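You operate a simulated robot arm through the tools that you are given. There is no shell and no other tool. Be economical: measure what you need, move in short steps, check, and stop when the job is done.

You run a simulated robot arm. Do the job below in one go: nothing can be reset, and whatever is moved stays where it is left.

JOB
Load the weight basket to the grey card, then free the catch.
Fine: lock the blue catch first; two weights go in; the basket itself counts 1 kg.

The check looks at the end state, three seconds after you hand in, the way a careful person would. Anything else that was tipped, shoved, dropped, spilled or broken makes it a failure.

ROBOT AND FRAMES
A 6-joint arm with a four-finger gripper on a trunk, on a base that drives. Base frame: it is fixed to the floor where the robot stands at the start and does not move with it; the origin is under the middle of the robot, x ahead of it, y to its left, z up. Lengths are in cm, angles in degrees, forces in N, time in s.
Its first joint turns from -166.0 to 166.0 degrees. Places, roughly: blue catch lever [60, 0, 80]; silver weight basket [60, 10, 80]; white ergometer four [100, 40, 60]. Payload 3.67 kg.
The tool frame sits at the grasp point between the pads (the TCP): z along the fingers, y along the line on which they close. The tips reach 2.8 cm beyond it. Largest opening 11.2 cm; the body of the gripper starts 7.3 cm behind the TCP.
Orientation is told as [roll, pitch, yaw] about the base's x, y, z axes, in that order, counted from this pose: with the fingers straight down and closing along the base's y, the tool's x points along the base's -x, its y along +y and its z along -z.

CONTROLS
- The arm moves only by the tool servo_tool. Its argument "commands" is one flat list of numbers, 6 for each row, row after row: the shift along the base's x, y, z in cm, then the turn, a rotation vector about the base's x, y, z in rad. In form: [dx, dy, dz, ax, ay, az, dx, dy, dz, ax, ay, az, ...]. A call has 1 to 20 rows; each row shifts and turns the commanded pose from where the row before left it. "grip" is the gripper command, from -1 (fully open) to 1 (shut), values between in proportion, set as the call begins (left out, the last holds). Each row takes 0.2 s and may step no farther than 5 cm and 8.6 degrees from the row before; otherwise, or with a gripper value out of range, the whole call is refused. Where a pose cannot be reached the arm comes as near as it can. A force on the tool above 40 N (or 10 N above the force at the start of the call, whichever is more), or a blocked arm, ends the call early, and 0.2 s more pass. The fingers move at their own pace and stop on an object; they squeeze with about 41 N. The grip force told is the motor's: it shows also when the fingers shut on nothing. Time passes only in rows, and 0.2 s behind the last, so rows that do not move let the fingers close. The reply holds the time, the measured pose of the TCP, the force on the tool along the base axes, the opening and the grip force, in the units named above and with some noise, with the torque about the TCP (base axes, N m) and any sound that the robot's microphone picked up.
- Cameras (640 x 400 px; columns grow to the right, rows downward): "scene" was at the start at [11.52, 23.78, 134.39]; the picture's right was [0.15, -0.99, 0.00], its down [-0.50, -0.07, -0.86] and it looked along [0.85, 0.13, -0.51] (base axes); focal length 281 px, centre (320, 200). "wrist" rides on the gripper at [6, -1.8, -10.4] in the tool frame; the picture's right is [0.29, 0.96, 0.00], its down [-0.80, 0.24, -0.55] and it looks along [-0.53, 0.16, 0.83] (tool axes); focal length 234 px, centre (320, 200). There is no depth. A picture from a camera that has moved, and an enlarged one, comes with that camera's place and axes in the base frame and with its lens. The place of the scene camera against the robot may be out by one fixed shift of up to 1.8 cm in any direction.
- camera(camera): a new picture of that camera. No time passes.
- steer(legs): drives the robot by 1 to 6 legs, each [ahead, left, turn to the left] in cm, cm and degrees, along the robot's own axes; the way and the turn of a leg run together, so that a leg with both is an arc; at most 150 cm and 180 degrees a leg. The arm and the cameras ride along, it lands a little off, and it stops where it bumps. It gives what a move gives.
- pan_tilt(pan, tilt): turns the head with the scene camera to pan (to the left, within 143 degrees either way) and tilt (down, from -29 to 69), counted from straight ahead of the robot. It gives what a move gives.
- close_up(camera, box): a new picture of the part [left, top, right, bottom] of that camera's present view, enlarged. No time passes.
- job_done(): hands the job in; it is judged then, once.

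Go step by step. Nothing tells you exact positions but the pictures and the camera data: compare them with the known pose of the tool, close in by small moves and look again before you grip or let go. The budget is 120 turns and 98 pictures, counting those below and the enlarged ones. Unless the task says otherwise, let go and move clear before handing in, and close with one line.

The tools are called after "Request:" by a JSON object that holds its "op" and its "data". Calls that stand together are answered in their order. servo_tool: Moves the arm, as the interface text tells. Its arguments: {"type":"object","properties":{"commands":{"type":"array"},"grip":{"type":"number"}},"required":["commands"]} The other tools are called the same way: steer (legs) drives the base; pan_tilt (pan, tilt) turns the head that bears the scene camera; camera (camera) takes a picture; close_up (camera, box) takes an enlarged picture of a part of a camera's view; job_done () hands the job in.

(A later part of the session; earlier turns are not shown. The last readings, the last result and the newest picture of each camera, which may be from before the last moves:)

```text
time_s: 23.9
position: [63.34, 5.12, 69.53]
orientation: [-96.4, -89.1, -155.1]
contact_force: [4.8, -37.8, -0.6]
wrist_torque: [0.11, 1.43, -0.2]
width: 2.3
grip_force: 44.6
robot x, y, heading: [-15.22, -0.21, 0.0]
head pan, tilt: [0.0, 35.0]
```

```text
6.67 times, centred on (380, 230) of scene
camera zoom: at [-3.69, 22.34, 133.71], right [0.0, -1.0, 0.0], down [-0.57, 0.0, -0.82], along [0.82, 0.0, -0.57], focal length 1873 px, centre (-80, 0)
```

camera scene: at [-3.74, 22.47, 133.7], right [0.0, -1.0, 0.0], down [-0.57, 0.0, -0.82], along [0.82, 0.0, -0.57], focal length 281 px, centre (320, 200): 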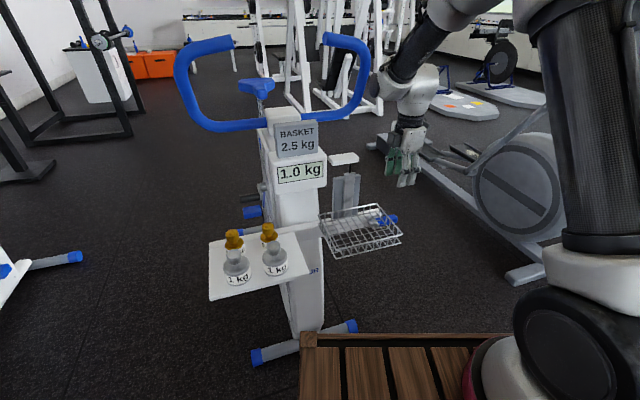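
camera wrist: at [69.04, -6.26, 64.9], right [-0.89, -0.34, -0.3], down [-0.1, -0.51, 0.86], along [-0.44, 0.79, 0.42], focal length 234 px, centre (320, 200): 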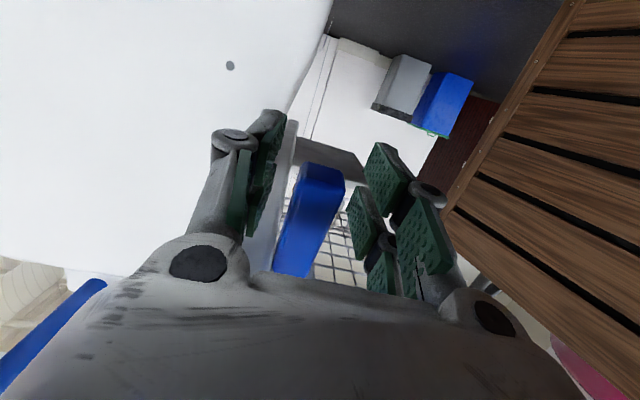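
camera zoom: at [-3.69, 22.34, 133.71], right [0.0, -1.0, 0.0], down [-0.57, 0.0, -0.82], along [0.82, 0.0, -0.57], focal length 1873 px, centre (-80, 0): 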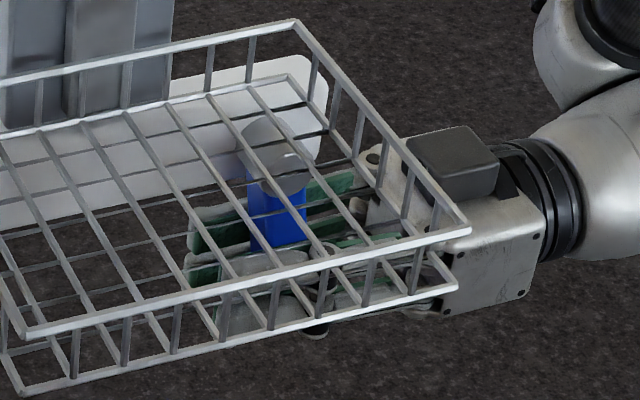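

The lever stops firmly at straight down. I'll relax, open and withdraw outward along the fingers.

Request:
{"op": "servo_tool", "data": {"commands": [0.05, -0.3, 0, 0, 0, 0, 0, 0, 0, 0, 0, 0]}}

Request:
{"op": "servo_tool", "data": {"commands": [0, 0, 0, 0, 0, 0, 0, 0, 0, 0, 0, 0, 0.6, -1.9, 0, 0, 0, 0, 1, -3, 0, 0, 0, 0, 1.2, -3.8, 0, 0, 0, 0, 1.2, -3.8, 0, 0, 0, 0], "grip": 0.2}}

Request:
{"op": "close_up", "data": {"camera": "scene", "box": [300, 160, 440, 280]}}

Request:
{"op": "camera", "data": {"camera": "wrist"}}

```text
time_s: 24.5
position: [63.4, 5.11, 69.5]
orientation: [-89.7, -89.2, -161.7]
contact_force: [-4.1, -5.6, 0.7]
wrist_torque: [-1.7, 0.87, -0.07]
width: 2.25
grip_force: 44.9
robot x, y, heading: [-14.96, 0.09, 0.1]
head pan, tilt: [0.0, 35.0]
```

```text
time_s: 25.9
position: [67.56, -7.43, 69.45]
orientation: [-88.0, -89.0, -163.4]
contact_force: [0.5, -0.3, 0.4]
wrist_torque: [-0.01, 0.01, 0.04]
width: 4.49
grip_force: 0.0
robot x, y, heading: [-15.14, 0.34, 0.1]
head pan, tilt: [0.0, 35.0]
```

```text
3.33 times, centred on (370, 220) of scene
camera zoom: at [-3.73, 22.5, 133.69], right [0.0, -1.0, 0.0], down [-0.57, 0.0, -0.82], along [0.82, 0.0, -0.57], focal length 936 px, centre (153, 133)
```

zoom: 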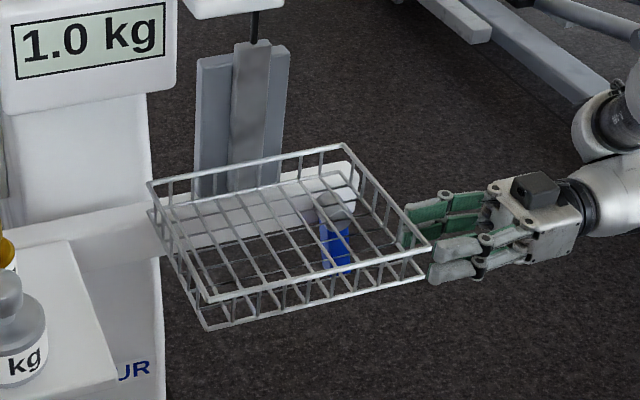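

```text
54 pictures are left
camera wrist: at [72.57, -16.77, 63.42], right [-0.9, -0.3, -0.3], down [-0.06, -0.6, 0.79], along [-0.42, 0.74, 0.53], focal length 234 px, centre (320, 200)
```

wrist: 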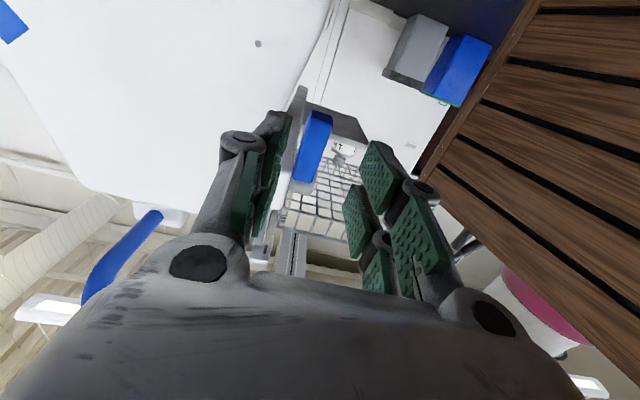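

The catch lever now hangs straight down, which I take as locked. Next I'll bring the tool upright, raise it and swing over to view the weight tray.

Request:
{"op": "servo_tool", "data": {"commands": [0.2, -1, 2, -0.135, -0.044, 0, 0.2, -1, 2, -0.135, -0.044, 0, 0, -1, 2, -0.135, -0.044, 0, 0, 0, 3, -0.135, -0.044, 0, 0, 0, 3, -0.135, -0.044, 0, 0, 0, 3, -0.135, -0.044, 0, 0, 0, 3, -0.135, -0.044, 0, -1, 0, 3, -0.135, -0.044, 0, -1, 0, 3, -0.135, -0.044, 0, -1, 0, 4, -0.135, -0.044, 0, -1, 0, 4, -0.135, -0.044, 0, 0, 0, 3, 0, 0, 0]}}

```text
time_s: 28.5
position: [63.69, -10.56, 104.42]
orientation: [0.5, -0.4, 109.0]
contact_force: [0.3, 0.5, -0.6]
wrist_torque: [-0.02, 0.04, 0.0]
width: 4.49
grip_force: 0.1
robot x, y, heading: [-15.17, -0.07, 0.3]
head pan, tilt: [0.0, 35.0]
```

Request:
{"op": "servo_tool", "data": {"commands": [-2, 2, 0.5, 0, 0, -0.131, -2, 2, 0.5, 0, 0, -0.131, -2, 2, 0, 0, 0, -0.131, -2, 3, 0, 0, 0, -0.131, -1, 3, 0, 0, 0, -0.131, -1, 3, 0, 0, 0, -0.131, -1, 3, 0, 0, 0, -0.131, -1, 3, 0, 0, 0, -0.131, -1, 3, 0, 0, 0, -0.131, -0.7, 4, 0, 0, 0, -0.131, 0, 4, 0, 0, 0, -0.131, 0, 4, 0, 0, 0, -0.131], "grip": 0.1}}

Request:
{"op": "camera", "data": {"camera": "wrist"}}

Request:
{"op": "camera", "data": {"camera": "scene"}}

```text
time_s: 31.1
position: [50.06, 25.26, 105.68]
orientation: [0.5, -0.6, 18.7]
contact_force: [0.1, -0.3, -0.3]
wrist_torque: [0.02, 0.02, -0.01]
width: 5.05
grip_force: 0.1
robot x, y, heading: [-14.87, -0.08, -0.1]
head pan, tilt: [0.0, 35.0]
```

```text
53 pictures are left
camera wrist: at [44.92, 21.57, 115.91], right [-0.58, 0.81, 0.0], down [0.67, 0.48, 0.56], along [0.46, 0.33, -0.83], focal length 234 px, centre (320, 200)
```

wrist: 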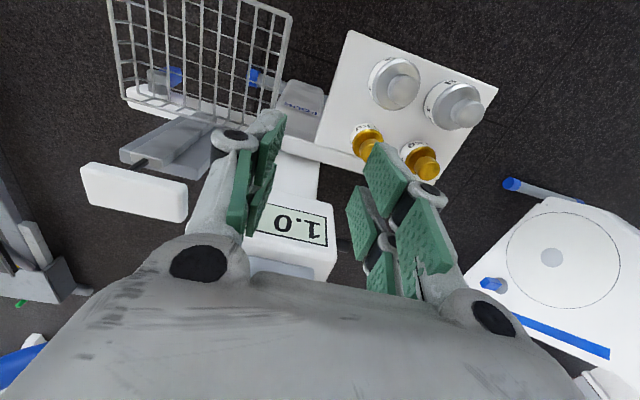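

```text
52 pictures are left
camera scene: at [-3.71, 22.43, 133.7], right [0.0, -1.0, 0.0], down [-0.57, 0.0, -0.82], along [0.82, 0.0, -0.57], focal length 281 px, centre (320, 200)
```

scene: 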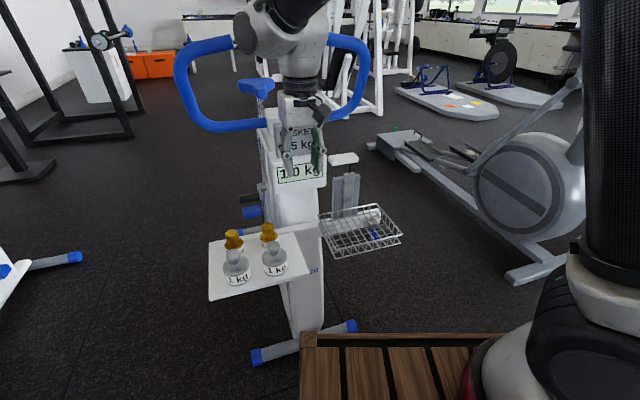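

The catch is set, and both weight rows show clearly. Silver A's knob is near (43, 32.6, 85.5) and the near gold's near (50.6, 33.6, 85.7). I'll move above silver A and look closer.

Request:
{"op": "servo_tool", "data": {"commands": [-2, 2, 0, 0, 0, 0, -2, 2, 0, 0, 0, 0, -2, 2, -2, 0, 0, 0, -1, 1.3, -3, 0, 0, 0, 0, 0, -3, 0, 0, 0]}}

Request:
{"op": "camera", "data": {"camera": "wrist"}}

Request:
{"op": "close_up", "data": {"camera": "scene", "box": [190, 160, 350, 310]}}

```text
time_s: 32.3
position: [43.11, 32.55, 97.48]
orientation: [0.3, -0.5, 18.8]
contact_force: [-1.1, -0.6, -0.3]
wrist_torque: [-0.03, -0.02, -0.03]
width: 5.06
grip_force: 0.1
robot x, y, heading: [-14.69, 0.17, 0.1]
head pan, tilt: [0.0, 35.0]
```

```text
51 pictures are left
camera wrist: at [37.91, 28.89, 107.74], right [-0.58, 0.81, 0.0], down [0.67, 0.48, 0.56], along [0.46, 0.33, -0.83], focal length 234 px, centre (320, 200)
```

wrist: 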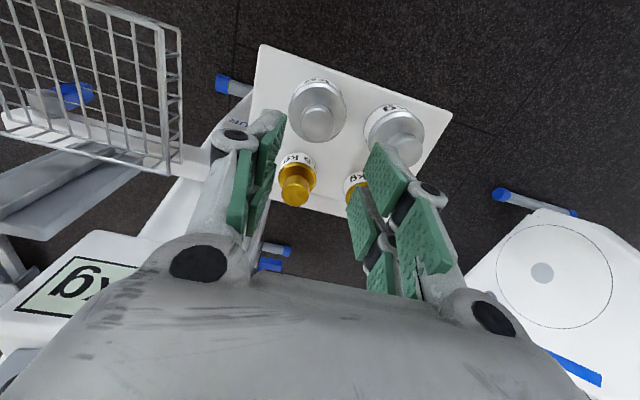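

```text
2.67 times, centred on (270, 235) of scene
camera zoom: at [-3.73, 22.47, 133.7], right [0.0, -1.0, 0.0], down [-0.57, 0.0, -0.82], along [0.82, 0.0, -0.57], focal length 749 px, centre (453, 107)
```

zoom: 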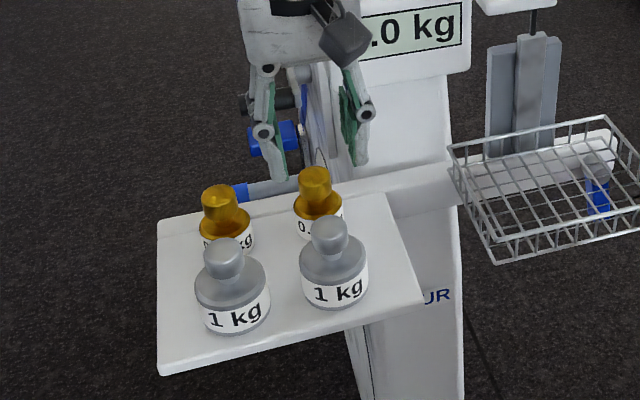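

Silver A's knob checks out at about (43.2, 32.4). I'll descend most of the way and check the alignment.

Request:
{"op": "servo_tool", "data": {"commands": [0.1, -0.1, -3.5, 0, 0, 0, 0, 0, -3, 0, 0, 0]}}

Request:
{"op": "camera", "data": {"camera": "wrist"}}

Request:
{"op": "close_up", "data": {"camera": "scene", "box": [210, 180, 330, 300]}}

```text
time_s: 32.9
position: [43.2, 32.37, 90.89]
orientation: [0.4, -0.6, 18.8]
contact_force: [-0.1, 0.3, 0.0]
wrist_torque: [0.01, -0.03, 0.0]
width: 5.07
grip_force: 0.1
robot x, y, heading: [-15.04, -0.08, 0.1]
head pan, tilt: [0.0, 35.0]
```

```text
49 pictures are left
camera wrist: at [38.01, 28.72, 101.21], right [-0.58, 0.81, 0.0], down [0.67, 0.48, 0.56], along [0.46, 0.33, -0.83], focal length 234 px, centre (320, 200)
```

wrist: 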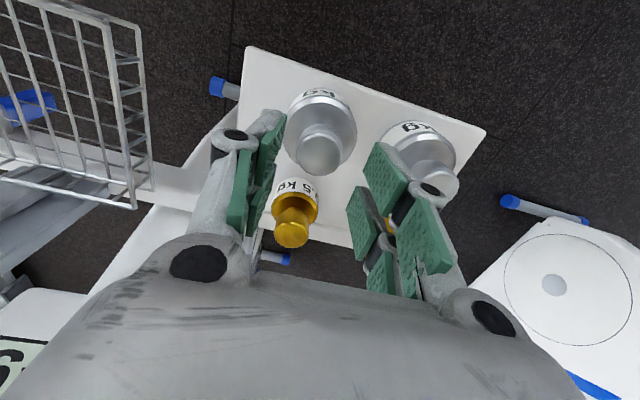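

```text
3.33 times, centred on (270, 240) of scene
camera zoom: at [-3.73, 22.46, 133.7], right [0.0, -1.0, 0.0], down [-0.57, 0.0, -0.82], along [0.82, 0.0, -0.57], focal length 936 px, centre (487, 67)
```

zoom: 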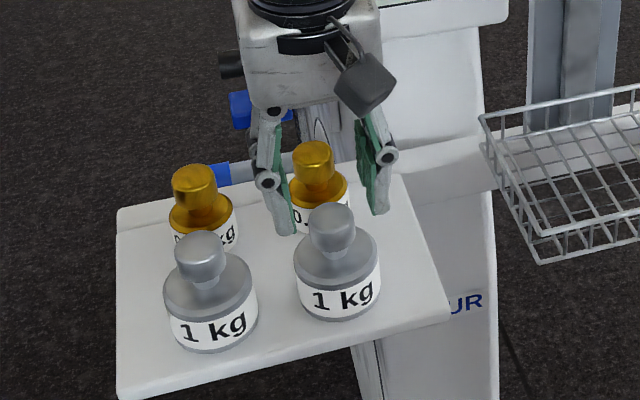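

Cross-checking the two views puts the knob slightly nearer (about −1.3 cm along the bike's x) and higher, with its top near z≈89.5. I'll shift and check again.

Request:
{"op": "servo_tool", "data": {"commands": [-0.6, -0.2, 0, 0, 0, 0, -0.5, -0.2, 0, 0, 0, 0]}}

Request:
{"op": "close_up", "data": {"camera": "wrist", "box": [200, 80, 440, 240]}}

Request:
{"op": "close_up", "data": {"camera": "scene", "box": [240, 190, 310, 290]}}

```text
time_s: 33.5
position: [42.16, 32.06, 91.09]
orientation: [0.3, -0.5, 18.9]
contact_force: [0.3, 0.5, 0.6]
wrist_torque: [0.0, 0.02, -0.01]
width: 5.07
grip_force: 0.1
robot x, y, heading: [-14.48, 0.09, 0.1]
head pan, tilt: [0.0, 35.0]
```

```text
2.50 times, centred on (320, 160) of wrist
camera zoom: at [36.92, 28.43, 101.26], right [-0.58, 0.81, 0.0], down [0.67, 0.48, 0.56], along [0.46, 0.33, -0.83], focal length 585 px, centre (320, 300)
```

zoom: 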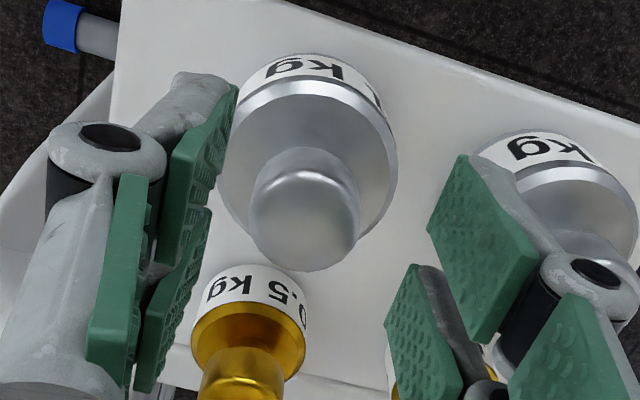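

```text
4.00 times, centred on (275, 240) of scene
camera zoom: at [-3.71, 22.48, 133.69], right [0.0, -1.0, 0.0], down [-0.57, 0.0, -0.82], along [0.82, 0.0, -0.57], focal length 1124 px, centre (500, 40)
```

zoom: 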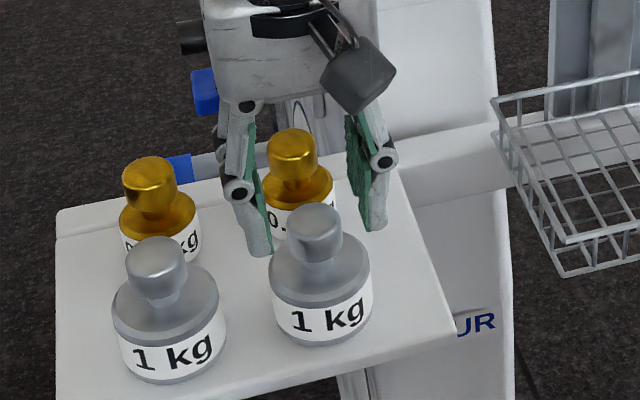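

The fingers straddle the knob top at z≈89.3. After a small correction I'll drop 2.4 cm and close.

Request:
{"op": "servo_tool", "data": {"commands": [-0.2, -0.35, -1, 0, 0, 0, 0, 0, -1.3, 0, 0, 0, 0, 0, 0, 0, 0, 0]}}

Request:
{"op": "close_up", "data": {"camera": "wrist", "box": [200, 80, 440, 240]}}

Request:
{"op": "close_up", "data": {"camera": "scene", "box": [240, 190, 310, 290]}}

```text
time_s: 34.3
position: [41.85, 31.84, 88.61]
orientation: [0.5, -0.4, 18.9]
contact_force: [0.9, 0.1, -0.7]
wrist_torque: [0.01, -0.02, 0.01]
width: 5.04
grip_force: 0.1
robot x, y, heading: [-15.22, -0.25, -0.1]
head pan, tilt: [0.0, 35.0]
```

```text
2.50 times, centred on (320, 160) of wrist
camera zoom: at [36.79, 28.11, 98.9], right [-0.58, 0.81, 0.0], down [0.67, 0.48, 0.56], along [0.46, 0.33, -0.83], focal length 585 px, centre (320, 300)
```

zoom: 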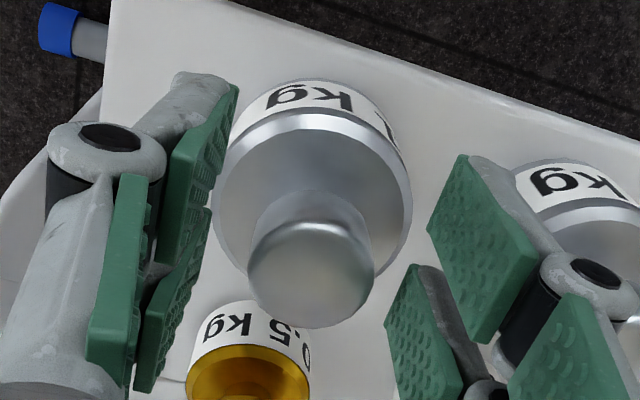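

```text
4.00 times, centred on (275, 240) of scene
camera zoom: at [-3.71, 22.48, 133.69], right [0.0, -1.0, 0.0], down [-0.57, 0.0, -0.82], along [0.82, 0.0, -0.57], focal length 1124 px, centre (500, 40)
```

zoom: 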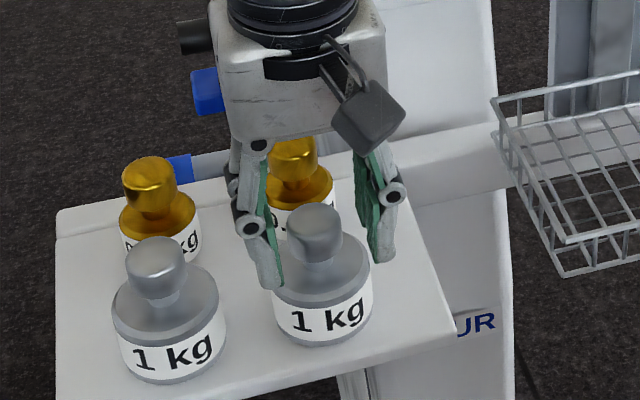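

Request:
{"op": "servo_tool", "data": {"commands": [-0.28, 0.06, -0.2, 0, 0, 0]}}

Request:
{"op": "servo_tool", "data": {"commands": [0, 0, 0, 0, 0, 0, 0, 0, 0, 0, 0, 0, 0, 0, 0, 0, 0, 0], "grip": 0.8}}

Request:
{"op": "close_up", "data": {"camera": "wrist", "box": [200, 80, 440, 240]}}

Request:
{"op": "close_up", "data": {"camera": "scene", "box": [240, 190, 310, 290]}}

```text
time_s: 34.7
position: [41.69, 31.95, 88.43]
orientation: [0.4, -0.5, 18.8]
contact_force: [0.2, 0.4, 0.0]
wrist_torque: [0.0, -0.01, 0.0]
width: 5.01
grip_force: 0.0
robot x, y, heading: [-14.98, 0.24, 0.0]
head pan, tilt: [0.0, 35.0]
```

```text
time_s: 35.5
position: [41.69, 31.99, 88.44]
orientation: [0.4, -0.5, 18.9]
contact_force: [0.7, -2.7, -0.9]
wrist_torque: [0.01, -0.05, -0.03]
width: 3.12
grip_force: 40.9
robot x, y, heading: [-15.26, 0.01, -0.0]
head pan, tilt: [0.0, 35.0]
```

```text
2.50 times, centred on (320, 160) of wrist
camera zoom: at [36.47, 28.18, 98.71], right [-0.58, 0.81, 0.0], down [0.67, 0.48, 0.56], along [0.46, 0.33, -0.83], focal length 585 px, centre (320, 300)
```

zoom: 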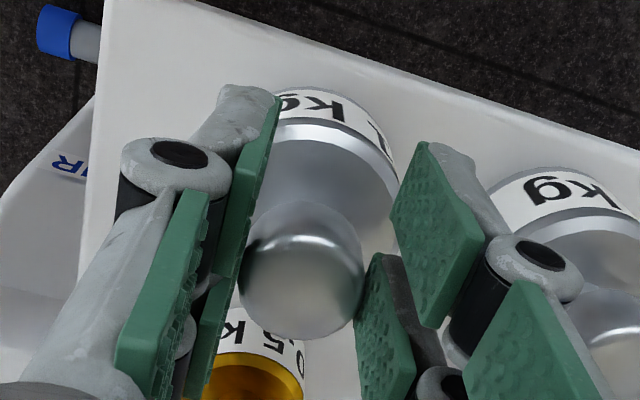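

```text
4.00 times, centred on (275, 240) of scene
camera zoom: at [-3.71, 22.47, 133.7], right [0.0, -1.0, 0.0], down [-0.57, 0.0, -0.82], along [0.82, 0.0, -0.57], focal length 1124 px, centre (500, 40)
```

zoom: 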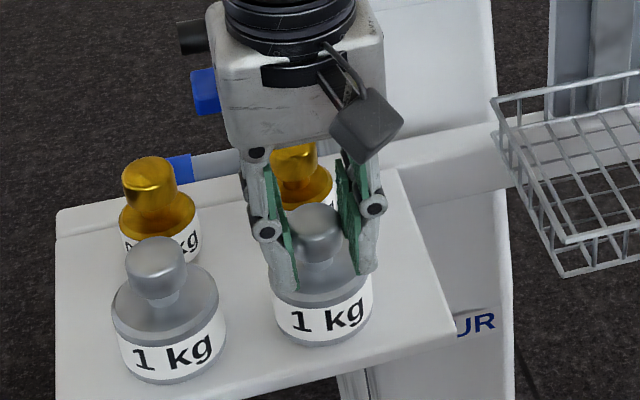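

The knob is held at 3.1 cm width. I'll lift gently and check the force.

Request:
{"op": "servo_tool", "data": {"commands": [0, 0, 0.5, 0, 0, 0, 0, 0, 1, 0, 0, 0, 0, 0, 2, 0, 0, 0, 0, 0, 3, 0, 0, 0, 0, 0, 3, 0, 0, 0]}}

Request:
{"op": "camera", "data": {"camera": "scene"}}

Request:
{"op": "camera", "data": {"camera": "wrist"}}

```text
time_s: 36.7
position: [41.57, 31.86, 97.89]
orientation: [0.4, -0.4, 18.9]
contact_force: [0.9, 0.8, -9.5]
wrist_torque: [-0.06, 0.19, -0.02]
width: 3.13
grip_force: 41.2
robot x, y, heading: [-15.3, -0.1, -0.1]
head pan, tilt: [0.0, 35.0]
```

```text
41 pictures are left
camera scene: at [-3.67, 22.51, 133.68], right [0.0, -1.0, 0.0], down [-0.57, 0.0, -0.82], along [0.82, 0.0, -0.57], focal length 281 px, centre (320, 200)
```

scene: 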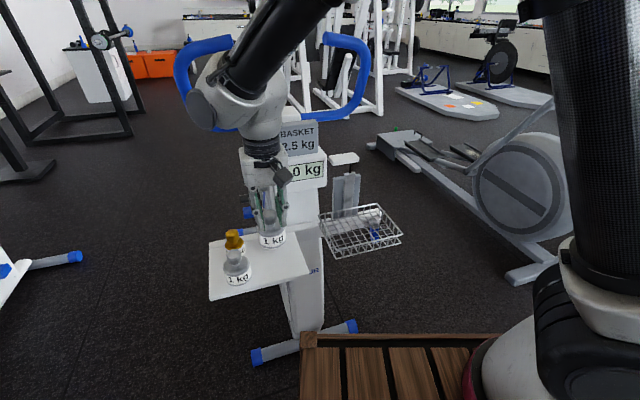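

```text
40 pictures are left
camera wrist: at [36.35, 28.15, 108.14], right [-0.58, 0.81, 0.0], down [0.67, 0.48, 0.56], along [0.46, 0.33, -0.83], focal length 234 px, centre (320, 200)
```

wrist: 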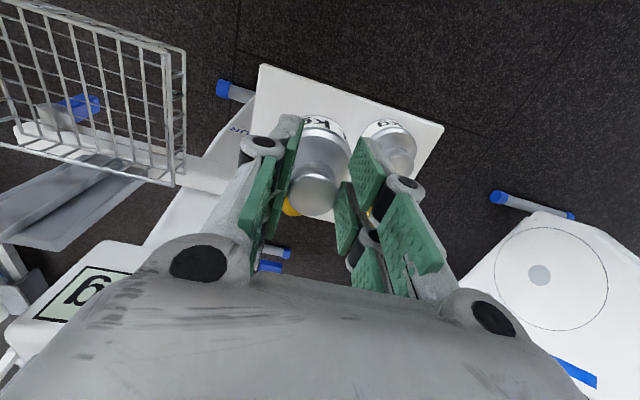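

The weight is lifted, with the force at about 1 kg. The basket rim corners work out to about (51,0), (64.8,4.6), (45.4,17.9) and (59.7,22.6), with the floor near z≈79.4. I'll carry the silver to the left half of the basket, near (54.1, 14.6).

Request:
{"op": "servo_tool", "data": {"commands": [0, 0, 1.5, 0, 0, 0, 1.5, -2.5, 1, 0, 0, 0, 2.2, -3, 0, 0, 0, 0, 2.2, -3, 0, 0, 0, 0, 2.2, -3, 0, 0, 0, 0, 2.2, -3, 0, 0, 0, 0, 2.2, -2.8, 0, 0, 0, 0, 0, 0, 0, 0, 0, 0]}}

Request:
{"op": "camera", "data": {"camera": "scene"}}

Request:
{"op": "camera", "data": {"camera": "wrist"}}

```text
time_s: 38.5
position: [54.21, 14.34, 100.56]
orientation: [0.4, -0.5, 18.9]
contact_force: [0.4, -0.4, -9.8]
wrist_torque: [-0.06, 0.18, 0.01]
width: 3.13
grip_force: 40.7
robot x, y, heading: [-15.56, -0.03, 0.1]
head pan, tilt: [0.0, 35.0]
```

```text
39 pictures are left
camera scene: at [-3.69, 22.48, 133.69], right [0.0, -1.0, 0.0], down [-0.57, 0.0, -0.82], along [0.82, 0.0, -0.57], focal length 281 px, centre (320, 200)
```

scene: 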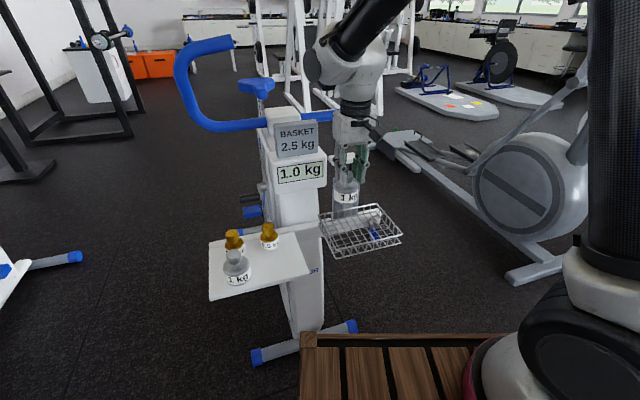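

```text
38 pictures are left
camera wrist: at [49.01, 10.71, 110.73], right [-0.58, 0.81, 0.0], down [0.67, 0.48, 0.56], along [0.46, 0.33, -0.83], focal length 234 px, centre (320, 200)
```

wrist: 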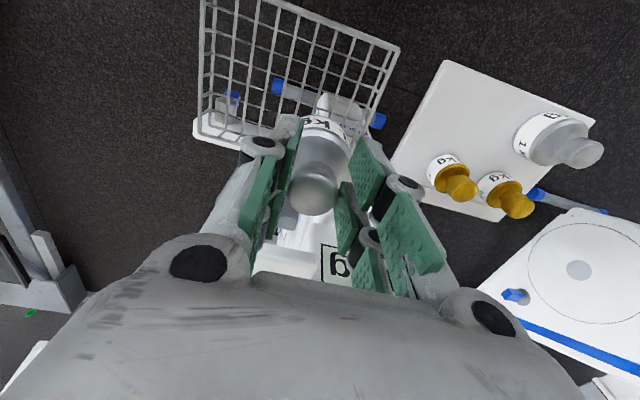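

Positioned over the basket's left half. I'll descend.

Request:
{"op": "servo_tool", "data": {"commands": [0, 0.2, -3, 0, 0, 0, 0, 0, -3, 0, 0, 0, 0, 0, -2.5, 0, 0, 0, 0, 0, -1, 0, 0, 0]}}

Request:
{"op": "close_up", "data": {"camera": "scene", "box": [300, 160, 420, 270]}}

Request:
{"op": "close_up", "data": {"camera": "wrist", "box": [160, 0, 480, 220]}}

```text
time_s: 39.5
position: [54.12, 14.76, 90.92]
orientation: [0.4, -0.5, 18.9]
contact_force: [0.8, 0.6, -9.4]
wrist_torque: [-0.08, 0.14, -0.02]
width: 3.16
grip_force: 41.3
robot x, y, heading: [-15.0, 0.09, 0.2]
head pan, tilt: [0.0, 35.0]
```

```text
3.64 times, centred on (360, 215) of scene
camera zoom: at [-3.7, 22.48, 133.69], right [0.0, -1.0, 0.0], down [-0.57, 0.0, -0.82], along [0.82, 0.0, -0.57], focal length 1022 px, centre (174, 146)
```

zoom: 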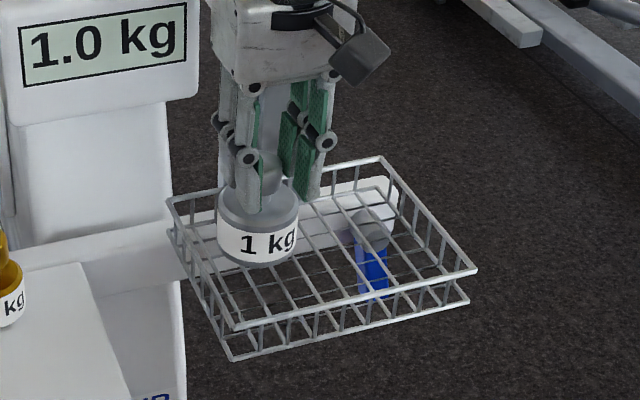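

```text
1.82 times, centred on (320, 110) of wrist
camera zoom: at [48.95, 11.04, 101.27], right [-0.58, 0.81, 0.0], down [0.67, 0.48, 0.56], along [0.46, 0.33, -0.83], focal length 426 px, centre (320, 364)
```

zoom: 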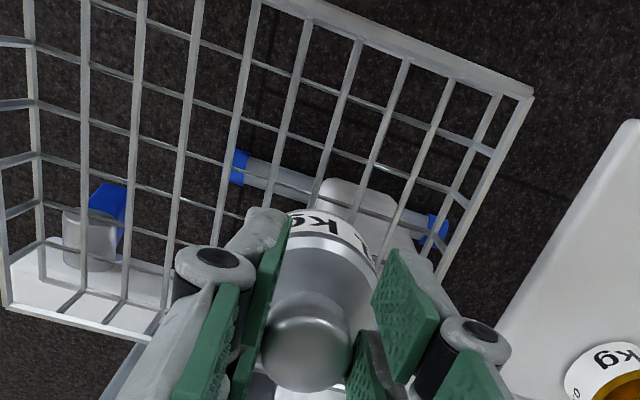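

Request:
{"op": "servo_tool", "data": {"commands": [0.1, -0.2, -0.8, 0, 0, 0, 0, 0, -0.8, 0, 0, 0, 0, 0, -0.6, 0, 0, 0, 0, 0, -0.4, 0, 0, 0]}}

Request:
{"op": "servo_tool", "data": {"commands": [0, 0, -0.4, 0, 0, 0, 0, 0, -0.2, 0, 0, 0]}}

Request:
{"op": "close_up", "data": {"camera": "scene", "box": [300, 160, 420, 270]}}

```text
time_s: 40.2
position: [54.43, 14.59, 89.67]
orientation: [0.5, -1.1, 19.0]
contact_force: [-4.9, -2.3, 17.3]
wrist_torque: [0.19, 0.04, 0.04]
width: 3.17
grip_force: 41.0
robot x, y, heading: [-15.04, -0.05, 0.0]
head pan, tilt: [0.0, 35.0]
stopped in row 3: the force on the tool passed its limit at 45 N (the readings are from after the stop); the commanded pose is now the measured one
```

```text
time_s: 40.5
position: [54.54, 14.69, 89.57]
orientation: [0.5, -1.0, 18.8]
contact_force: [-6.2, -1.9, 15.9]
wrist_torque: [0.11, -0.19, 0.01]
width: 3.14
grip_force: 40.9
robot x, y, heading: [-15.22, -0.09, -0.1]
head pan, tilt: [0.0, 35.0]
stopped in row 1: the force on the tool passed its limit at 44 N (the readings are from after the stop); the commanded pose is now the measured one
```

```text
3.64 times, centred on (360, 215) of scene
camera zoom: at [-3.8, 22.44, 133.7], right [0.0, -1.0, 0.0], down [-0.57, 0.0, -0.82], along [0.82, 0.0, -0.57], focal length 1022 px, centre (174, 146)
```

zoom: 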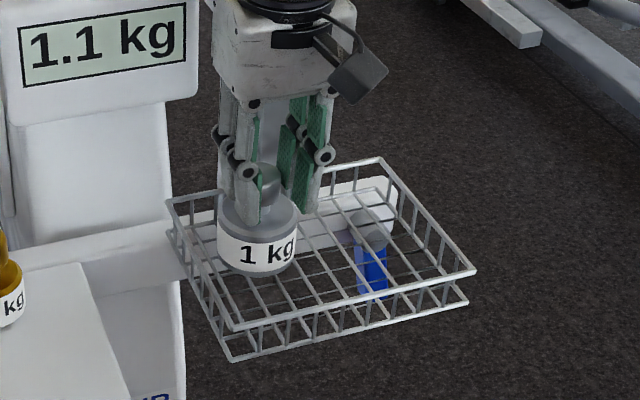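

Contact came at TCP z≈89.6, maybe on the floor already. I'll look closely before releasing.

Request:
{"op": "close_up", "data": {"camera": "scene", "box": [325, 205, 375, 255]}}

Request:
{"op": "close_up", "data": {"camera": "wrist", "box": [220, 40, 420, 220]}}

```text
8.00 times, centred on (350, 230) of scene
camera zoom: at [-3.8, 22.44, 133.7], right [0.0, -1.0, 0.0], down [-0.57, 0.0, -0.82], along [0.82, 0.0, -0.57], focal length 2248 px, centre (80, -40)
```

zoom: 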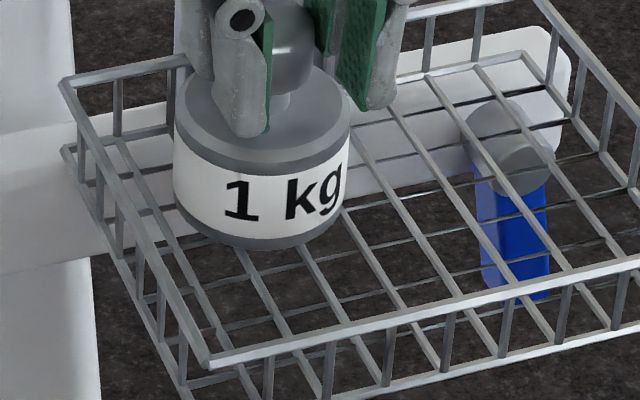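

```text
2.22 times, centred on (320, 130) of wrist
camera zoom: at [49.17, 10.91, 99.84], right [-0.58, 0.81, 0.0], down [0.67, 0.48, 0.57], along [0.46, 0.33, -0.82], focal length 520 px, centre (320, 356)
```

zoom: 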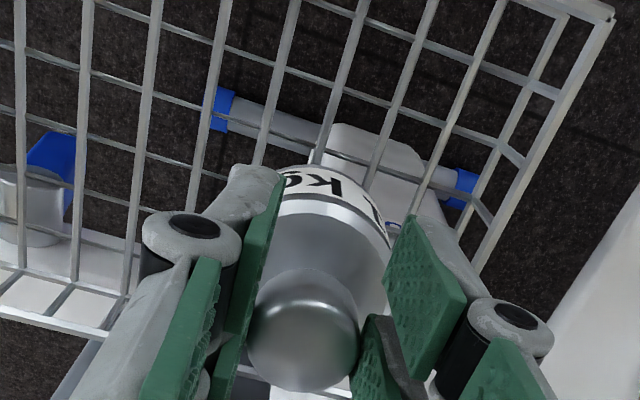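

The wrist geometry says the knob sits lower and a bit forward in the grip, so the base is on the basket floor, inside the rim. I'll ease the pressure, then release.

Request:
{"op": "servo_tool", "data": {"commands": [0, 0, 0.1, 0, 0, 0, 0, 0, 0, 0, 0, 0]}}

Request:
{"op": "servo_tool", "data": {"commands": [0, 0, 0, 0, 0, 0, 0, 0, 0, 0, 0, 0], "grip": 0.3}}

Request:
{"op": "close_up", "data": {"camera": "scene", "box": [270, 140, 420, 260]}}

```text
time_s: 41.1
position: [54.6, 14.7, 89.72]
orientation: [0.5, -1.0, 18.9]
contact_force: [-9.0, -1.5, 10.8]
wrist_torque: [0.08, -0.05, 0.06]
width: 3.17
grip_force: 40.9
robot x, y, heading: [-15.4, -0.09, 0.0]
head pan, tilt: [0.0, 35.0]
```

```text
time_s: 41.7
position: [54.58, 14.67, 89.57]
orientation: [0.6, -1.0, 19.0]
contact_force: [-1.0, -0.9, 0.1]
wrist_torque: [0.01, 0.0, -0.04]
width: 3.93
grip_force: 0.0
robot x, y, heading: [-15.31, 0.13, -0.0]
head pan, tilt: [0.0, 35.0]
```

```text
3.33 times, centred on (345, 200) of scene
camera zoom: at [-3.72, 22.46, 133.69], right [0.0, -1.0, 0.0], down [-0.57, 0.0, -0.82], along [0.82, 0.0, -0.57], focal length 936 px, centre (237, 200)
```

zoom: 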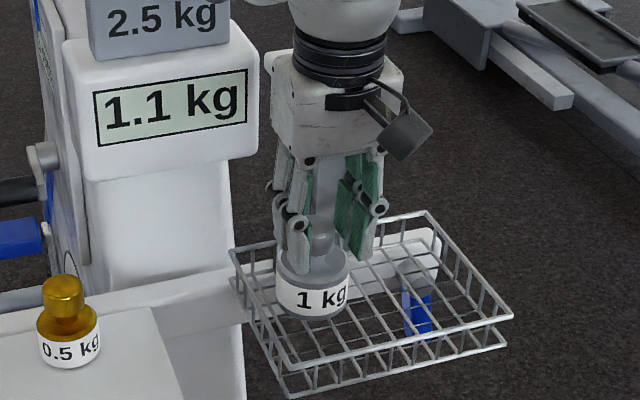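

Request:
{"op": "servo_tool", "data": {"commands": [0, 0, 0, 0, 0, 0, 0, 0, 1, 0, 0, 0, 0, 0, 3, 0, 0, 0, 0, 0, 4, 0, 0, 0, 0, 0, 4, 0, 0, 0], "grip": 0.1}}

Request:
{"op": "close_up", "data": {"camera": "scene", "box": [270, 140, 420, 260]}}

Request:
{"op": "camera", "data": {"camera": "wrist"}}

```text
time_s: 42.9
position: [54.37, 14.56, 101.42]
orientation: [0.5, -1.0, 19.0]
contact_force: [0.5, 0.6, 0.3]
wrist_torque: [-0.01, 0.06, -0.02]
width: 5.02
grip_force: 0.2
robot x, y, heading: [-15.0, 0.11, 0.2]
head pan, tilt: [0.0, 35.0]
```

```text
3.33 times, centred on (345, 200) of scene
camera zoom: at [-3.7, 22.47, 133.69], right [0.0, -1.0, 0.0], down [-0.57, 0.0, -0.82], along [0.82, 0.0, -0.57], focal length 936 px, centre (237, 200)
```

zoom: 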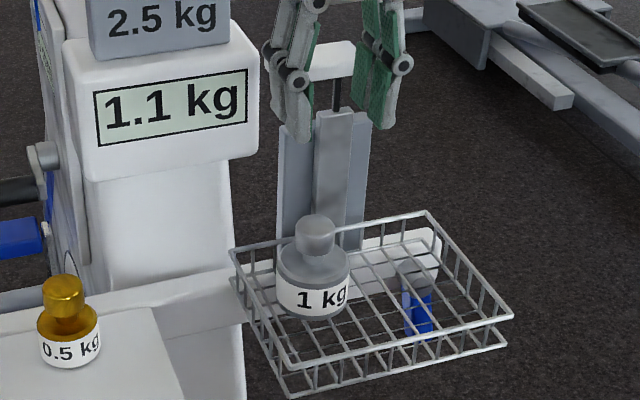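

```text
30 pictures are left
camera wrist: at [49.12, 10.92, 111.7], right [-0.58, 0.81, 0.0], down [0.67, 0.48, 0.57], along [0.46, 0.33, -0.82], focal length 234 px, centre (320, 200)
```

wrist: 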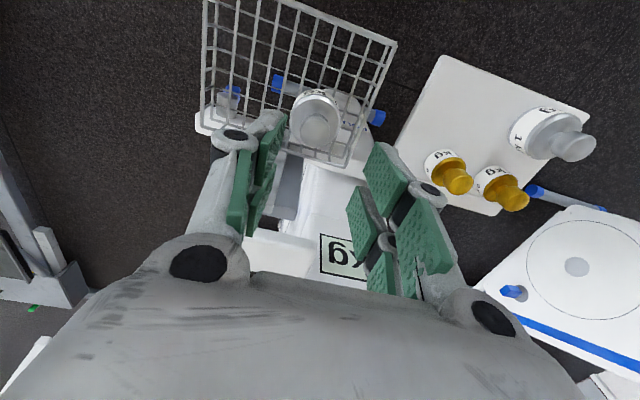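

The silver stands in the basket, and the display barely changed, so the catch is holding the load: it is locked. Next is the near gold, with its knob at about (50.7, 33.3, 86.6).

Request:
{"op": "servo_tool", "data": {"commands": [-0.6, 3.1, 0, 0, 0, 0, -0.6, 3.1, 0, 0, 0, 0, -0.6, 3.1, 0, 0, 0, 0, -0.6, 3.1, 0, 0, 0, 0, -0.6, 3.1, 0, 0, 0, 0, -0.6, 3.1, 0, 0, 0, 0, 0, 0, -3, 0, 0, 0, 0, 0, -3, 0, 0, 0]}}

Request:
{"op": "close_up", "data": {"camera": "wrist", "box": [200, 60, 440, 220]}}

```text
time_s: 44.7
position: [50.74, 33.27, 95.76]
orientation: [0.5, -1.2, 18.9]
contact_force: [0.1, -0.4, -0.3]
wrist_torque: [0.03, 0.01, -0.01]
width: 5.06
grip_force: 0.1
robot x, y, heading: [-15.13, -0.11, -0.1]
head pan, tilt: [0.0, 35.0]
```

```text
2.50 times, centred on (320, 140) of wrist
camera zoom: at [45.49, 29.52, 105.9], right [-0.58, 0.81, 0.0], down [0.67, 0.48, 0.57], along [0.46, 0.33, -0.82], focal length 585 px, centre (320, 350)
```

zoom: 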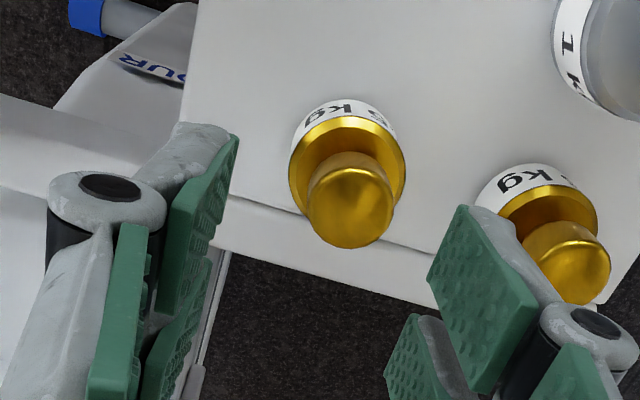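

Request:
{"op": "servo_tool", "data": {"commands": [0.4, 1.5, -2, 0, 0, 0, 0, 0, -3, 0, 0, 0]}}

Request:
{"op": "close_up", "data": {"camera": "wrist", "box": [200, 80, 440, 240]}}

```text
time_s: 45.3
position: [51.38, 34.86, 90.5]
orientation: [0.5, -1.2, 18.9]
contact_force: [0.7, 0.7, 0.5]
wrist_torque: [0.03, 0.01, -0.01]
width: 5.05
grip_force: 0.0
robot x, y, heading: [-14.98, 0.03, 0.1]
head pan, tilt: [0.0, 35.0]
```

```text
2.50 times, centred on (320, 160) of wrist
camera zoom: at [46.02, 31.0, 100.82], right [-0.58, 0.81, 0.0], down [0.67, 0.48, 0.57], along [0.46, 0.33, -0.82], focal length 585 px, centre (320, 300)
```

zoom: 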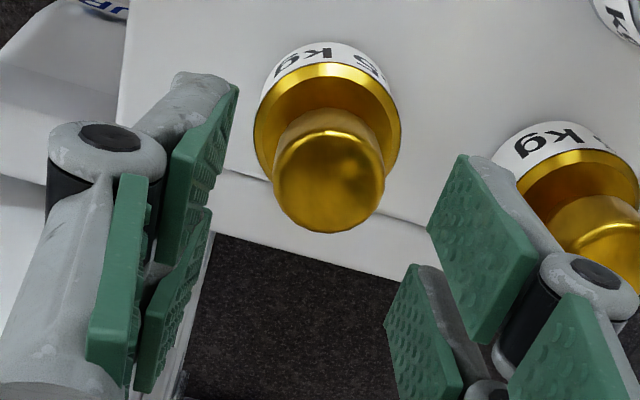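

Request:
{"op": "servo_tool", "data": {"commands": [-0.1, 0.2, -2, 0, 0, 0, 0, 0, -1.8, 0, 0, 0]}}

Request:
{"op": "close_up", "data": {"camera": "wrist", "box": [200, 80, 440, 240]}}

Request:
{"op": "close_up", "data": {"camera": "scene", "box": [230, 180, 310, 280]}}

```text
time_s: 45.9
position: [51.35, 35.04, 86.72]
orientation: [0.5, -1.1, 18.9]
contact_force: [-0.4, -0.3, -0.9]
wrist_torque: [-0.02, -0.02, 0.02]
width: 5.04
grip_force: 0.0
robot x, y, heading: [-15.63, -0.42, 0.0]
head pan, tilt: [0.0, 35.0]
```

```text
2.50 times, centred on (320, 160) of wrist
camera zoom: at [45.97, 31.3, 96.99], right [-0.58, 0.81, 0.0], down [0.67, 0.48, 0.57], along [0.46, 0.33, -0.82], focal length 585 px, centre (320, 300)
```

zoom: 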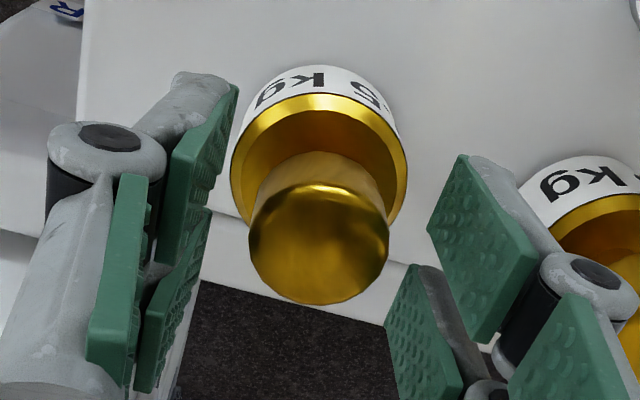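

```text
4.00 times, centred on (270, 230) of scene
camera zoom: at [-3.73, 22.46, 133.7], right [0.0, -1.0, 0.0], down [-0.57, 0.0, -0.82], along [0.82, 0.0, -0.57], focal length 1124 px, centre (520, 80)
```

zoom: 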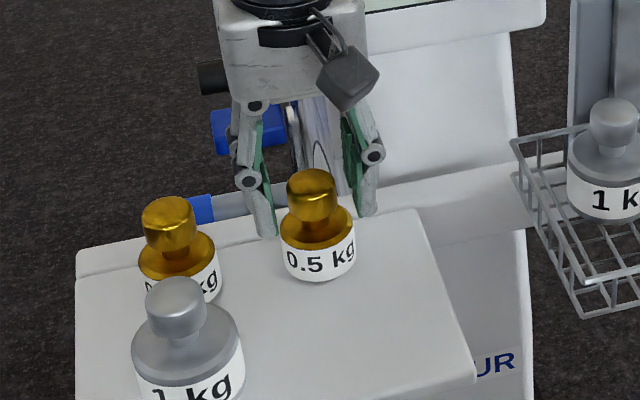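

The wrist view puts the gold's knob at or slightly below my height estimate. I'll go down a bit more in small steps, watching the force.

Request:
{"op": "servo_tool", "data": {"commands": [0.28, 0.1, -0.5, 0, 0, 0, 0, 0, -0.5, 0, 0, 0, 0, 0, -0.5, 0, 0, 0, 0, 0, 0, 0, 0, 0]}}

Request:
{"op": "close_up", "data": {"camera": "wrist", "box": [200, 80, 440, 240]}}

Request:
{"op": "close_up", "data": {"camera": "scene", "box": [230, 190, 310, 270]}}

```text
time_s: 46.9
position: [51.61, 35.05, 85.38]
orientation: [0.5, -1.0, 18.9]
contact_force: [-0.2, 0.0, 0.6]
wrist_torque: [-0.01, -0.02, 0.0]
width: 5.06
grip_force: 0.1
robot x, y, heading: [-15.14, -0.26, -0.0]
head pan, tilt: [0.0, 35.0]
```

```text
2.50 times, centred on (320, 160) of wrist
camera zoom: at [46.21, 31.3, 95.48], right [-0.58, 0.81, 0.0], down [0.67, 0.48, 0.57], along [0.46, 0.33, -0.82], focal length 585 px, centre (320, 300)
```

zoom: 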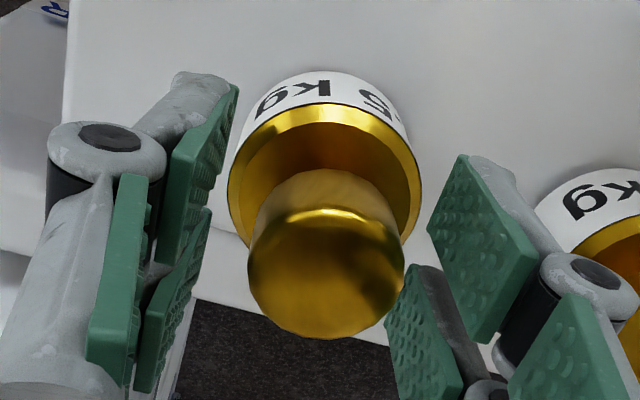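

```text
5.00 times, centred on (270, 230) of scene
camera zoom: at [-3.73, 22.46, 133.69], right [0.0, -1.0, 0.0], down [-0.57, 0.0, -0.82], along [0.82, 0.0, -0.57], focal length 1405 px, centre (570, 50)
```

zoom: 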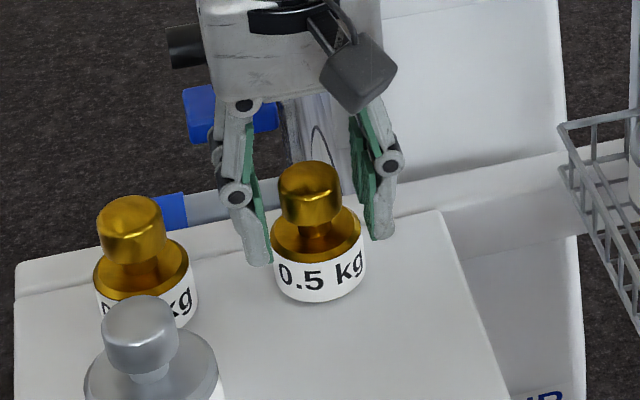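

Request:
{"op": "servo_tool", "data": {"commands": [-0.38, -0.1, 0, 0, 0, 0, 0, 0, 0, 0, 0, 0]}}

Request:
{"op": "servo_tool", "data": {"commands": [0, 0, 0, 0, 0, 0, 0, 0, 0, 0, 0, 0, 0, 0, 0, 0, 0, 0], "grip": 0.8}}

Request:
{"op": "close_up", "data": {"camera": "wrist", "box": [200, 80, 440, 240]}}

```text
time_s: 47.5
position: [51.1, 34.86, 85.27]
orientation: [0.5, -1.1, 18.9]
contact_force: [-0.3, -0.1, 0.1]
wrist_torque: [-0.04, -0.01, 0.01]
width: 5.03
grip_force: 0.0
robot x, y, heading: [-15.13, 0.07, -0.0]
head pan, tilt: [0.0, 35.0]
```

```text
time_s: 48.3
position: [51.14, 34.95, 85.39]
orientation: [0.5, -1.1, 18.9]
contact_force: [0.4, -0.4, 0.5]
wrist_torque: [-0.17, -0.11, 0.03]
width: 2.93
grip_force: 41.4
robot x, y, heading: [-14.86, -0.04, -0.1]
head pan, tilt: [0.0, 35.0]
```

```text
2.50 times, centred on (320, 160) of wrist
camera zoom: at [45.85, 31.19, 95.52], right [-0.58, 0.81, 0.0], down [0.67, 0.48, 0.57], along [0.46, 0.33, -0.82], focal length 585 px, centre (320, 300)
```

zoom: 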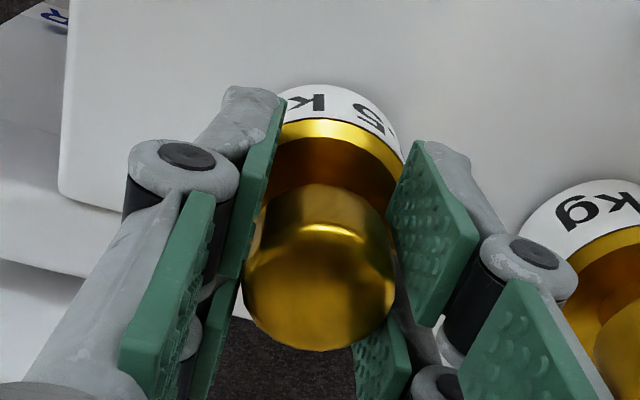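

Gold held at 2.9 cm. I'll lift it, carry it to the basket's right half near (56.6, 6.9), and look.

Request:
{"op": "servo_tool", "data": {"commands": [0, 0, 0.5, 0, 0, 0, 0, 0, 1.5, 0, 0, 0, 0, 0, 3, 0, 0, 0, 0, 0, 4, 0, 0, 0, 0, 0, 5, 0, 0, 0, 0.5, -3.2, 0, 0, 0, 0, 0.5, -3.5, 0, 0, 0, 0, 0.6, -3.5, 0, 0, 0, 0, 0.6, -3.5, 0, 0, 0, 0, 0.7, -3.5, 0, 0, 0, 0, 0.8, -3.5, 0, 0, 0, 0, 0.9, -3.7, 0, 0, 0, 0, 0.9, -3.6, 0, 0, 0, 0, 0, 0, 0, 0, 0, 0]}}

Request:
{"op": "camera", "data": {"camera": "wrist"}}

Request:
{"op": "close_up", "data": {"camera": "scene", "box": [270, 130, 420, 260]}}

```text
time_s: 51.3
position: [56.4, 7.0, 99.21]
orientation: [0.4, -1.0, 18.9]
contact_force: [-0.3, 0.6, -5.2]
wrist_torque: [0.01, 0.01, 0.0]
width: 2.92
grip_force: 40.9
robot x, y, heading: [-15.07, 0.05, 0.4]
head pan, tilt: [0.0, 35.0]
```

```text
22 pictures are left
camera wrist: at [51.12, 3.3, 109.46], right [-0.58, 0.81, 0.0], down [0.67, 0.48, 0.57], along [0.46, 0.33, -0.82], focal length 234 px, centre (320, 200)
```

wrist: 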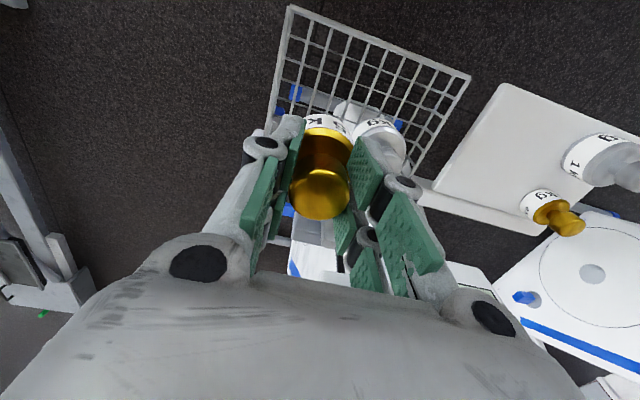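

```text
3.08 times, centred on (345, 195) of scene
camera zoom: at [-3.71, 22.46, 133.69], right [0.0, -1.0, 0.0], down [-0.57, 0.0, -0.82], along [0.82, 0.0, -0.57], focal length 864 px, centre (243, 215)
```

zoom: 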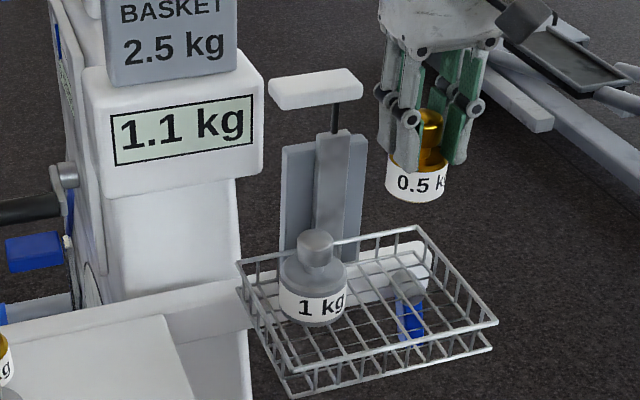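

Centred over the right half, with the weight hanging true. I'll lower it.

Request:
{"op": "servo_tool", "data": {"commands": [0, 0, -3, 0, 0, 0, 0, 0, -3, 0, 0, 0, 0, 0, -3, 0, 0, 0, 0, 0, -1.5, 0, 0, 0, 0, 0, 0, 0, 0, 0]}}

Request:
{"op": "servo_tool", "data": {"commands": [0, 0, -0.4, 0, 0, 0, 0, 0, -0.4, 0, 0, 0, 0, 0, -0.3, 0, 0, 0, 0, 0, -0.3, 0, 0, 0]}}

Request:
{"op": "close_up", "data": {"camera": "scene", "box": [270, 150, 420, 270]}}

```text
time_s: 52.5
position: [56.71, 6.89, 88.81]
orientation: [0.5, -1.0, 18.9]
contact_force: [-0.4, -0.3, -5.9]
wrist_torque: [-0.03, 0.01, 0.04]
width: 2.95
grip_force: 40.6
robot x, y, heading: [-15.13, 0.22, -0.0]
head pan, tilt: [0.0, 35.0]
```

```text
time_s: 53.5
position: [56.66, 6.94, 87.47]
orientation: [0.5, -1.1, 18.9]
contact_force: [0.5, 0.2, -5.8]
wrist_torque: [0.01, 0.0, 0.04]
width: 2.96
grip_force: 41.4
robot x, y, heading: [-15.28, -0.03, -0.0]
head pan, tilt: [0.0, 35.0]
```

```text
3.33 times, centred on (345, 210) of scene
camera zoom: at [-3.71, 22.46, 133.69], right [0.0, -1.0, 0.0], down [-0.57, 0.0, -0.82], along [0.82, 0.0, -0.57], focal length 936 px, centre (237, 167)
```

zoom: 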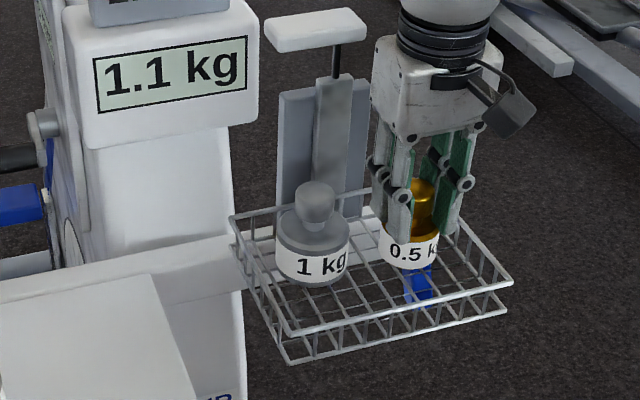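

Request:
{"op": "servo_tool", "data": {"commands": [0, 0, -0.3, 0, 0, 0, 0, 0, -0.3, 0, 0, 0, 0, 0, -0.2, 0, 0, 0, 0, 0, -0.2, 0, 0, 0]}}

```text
time_s: 54.5
position: [56.58, 7.02, 86.48]
orientation: [0.5, -1.2, 18.8]
contact_force: [-5.3, 1.6, 21.7]
wrist_torque: [-0.39, 0.39, 0.01]
width: 2.94
grip_force: 41.0
robot x, y, heading: [-14.9, -0.2, 0.1]
head pan, tilt: [0.0, 35.0]
```

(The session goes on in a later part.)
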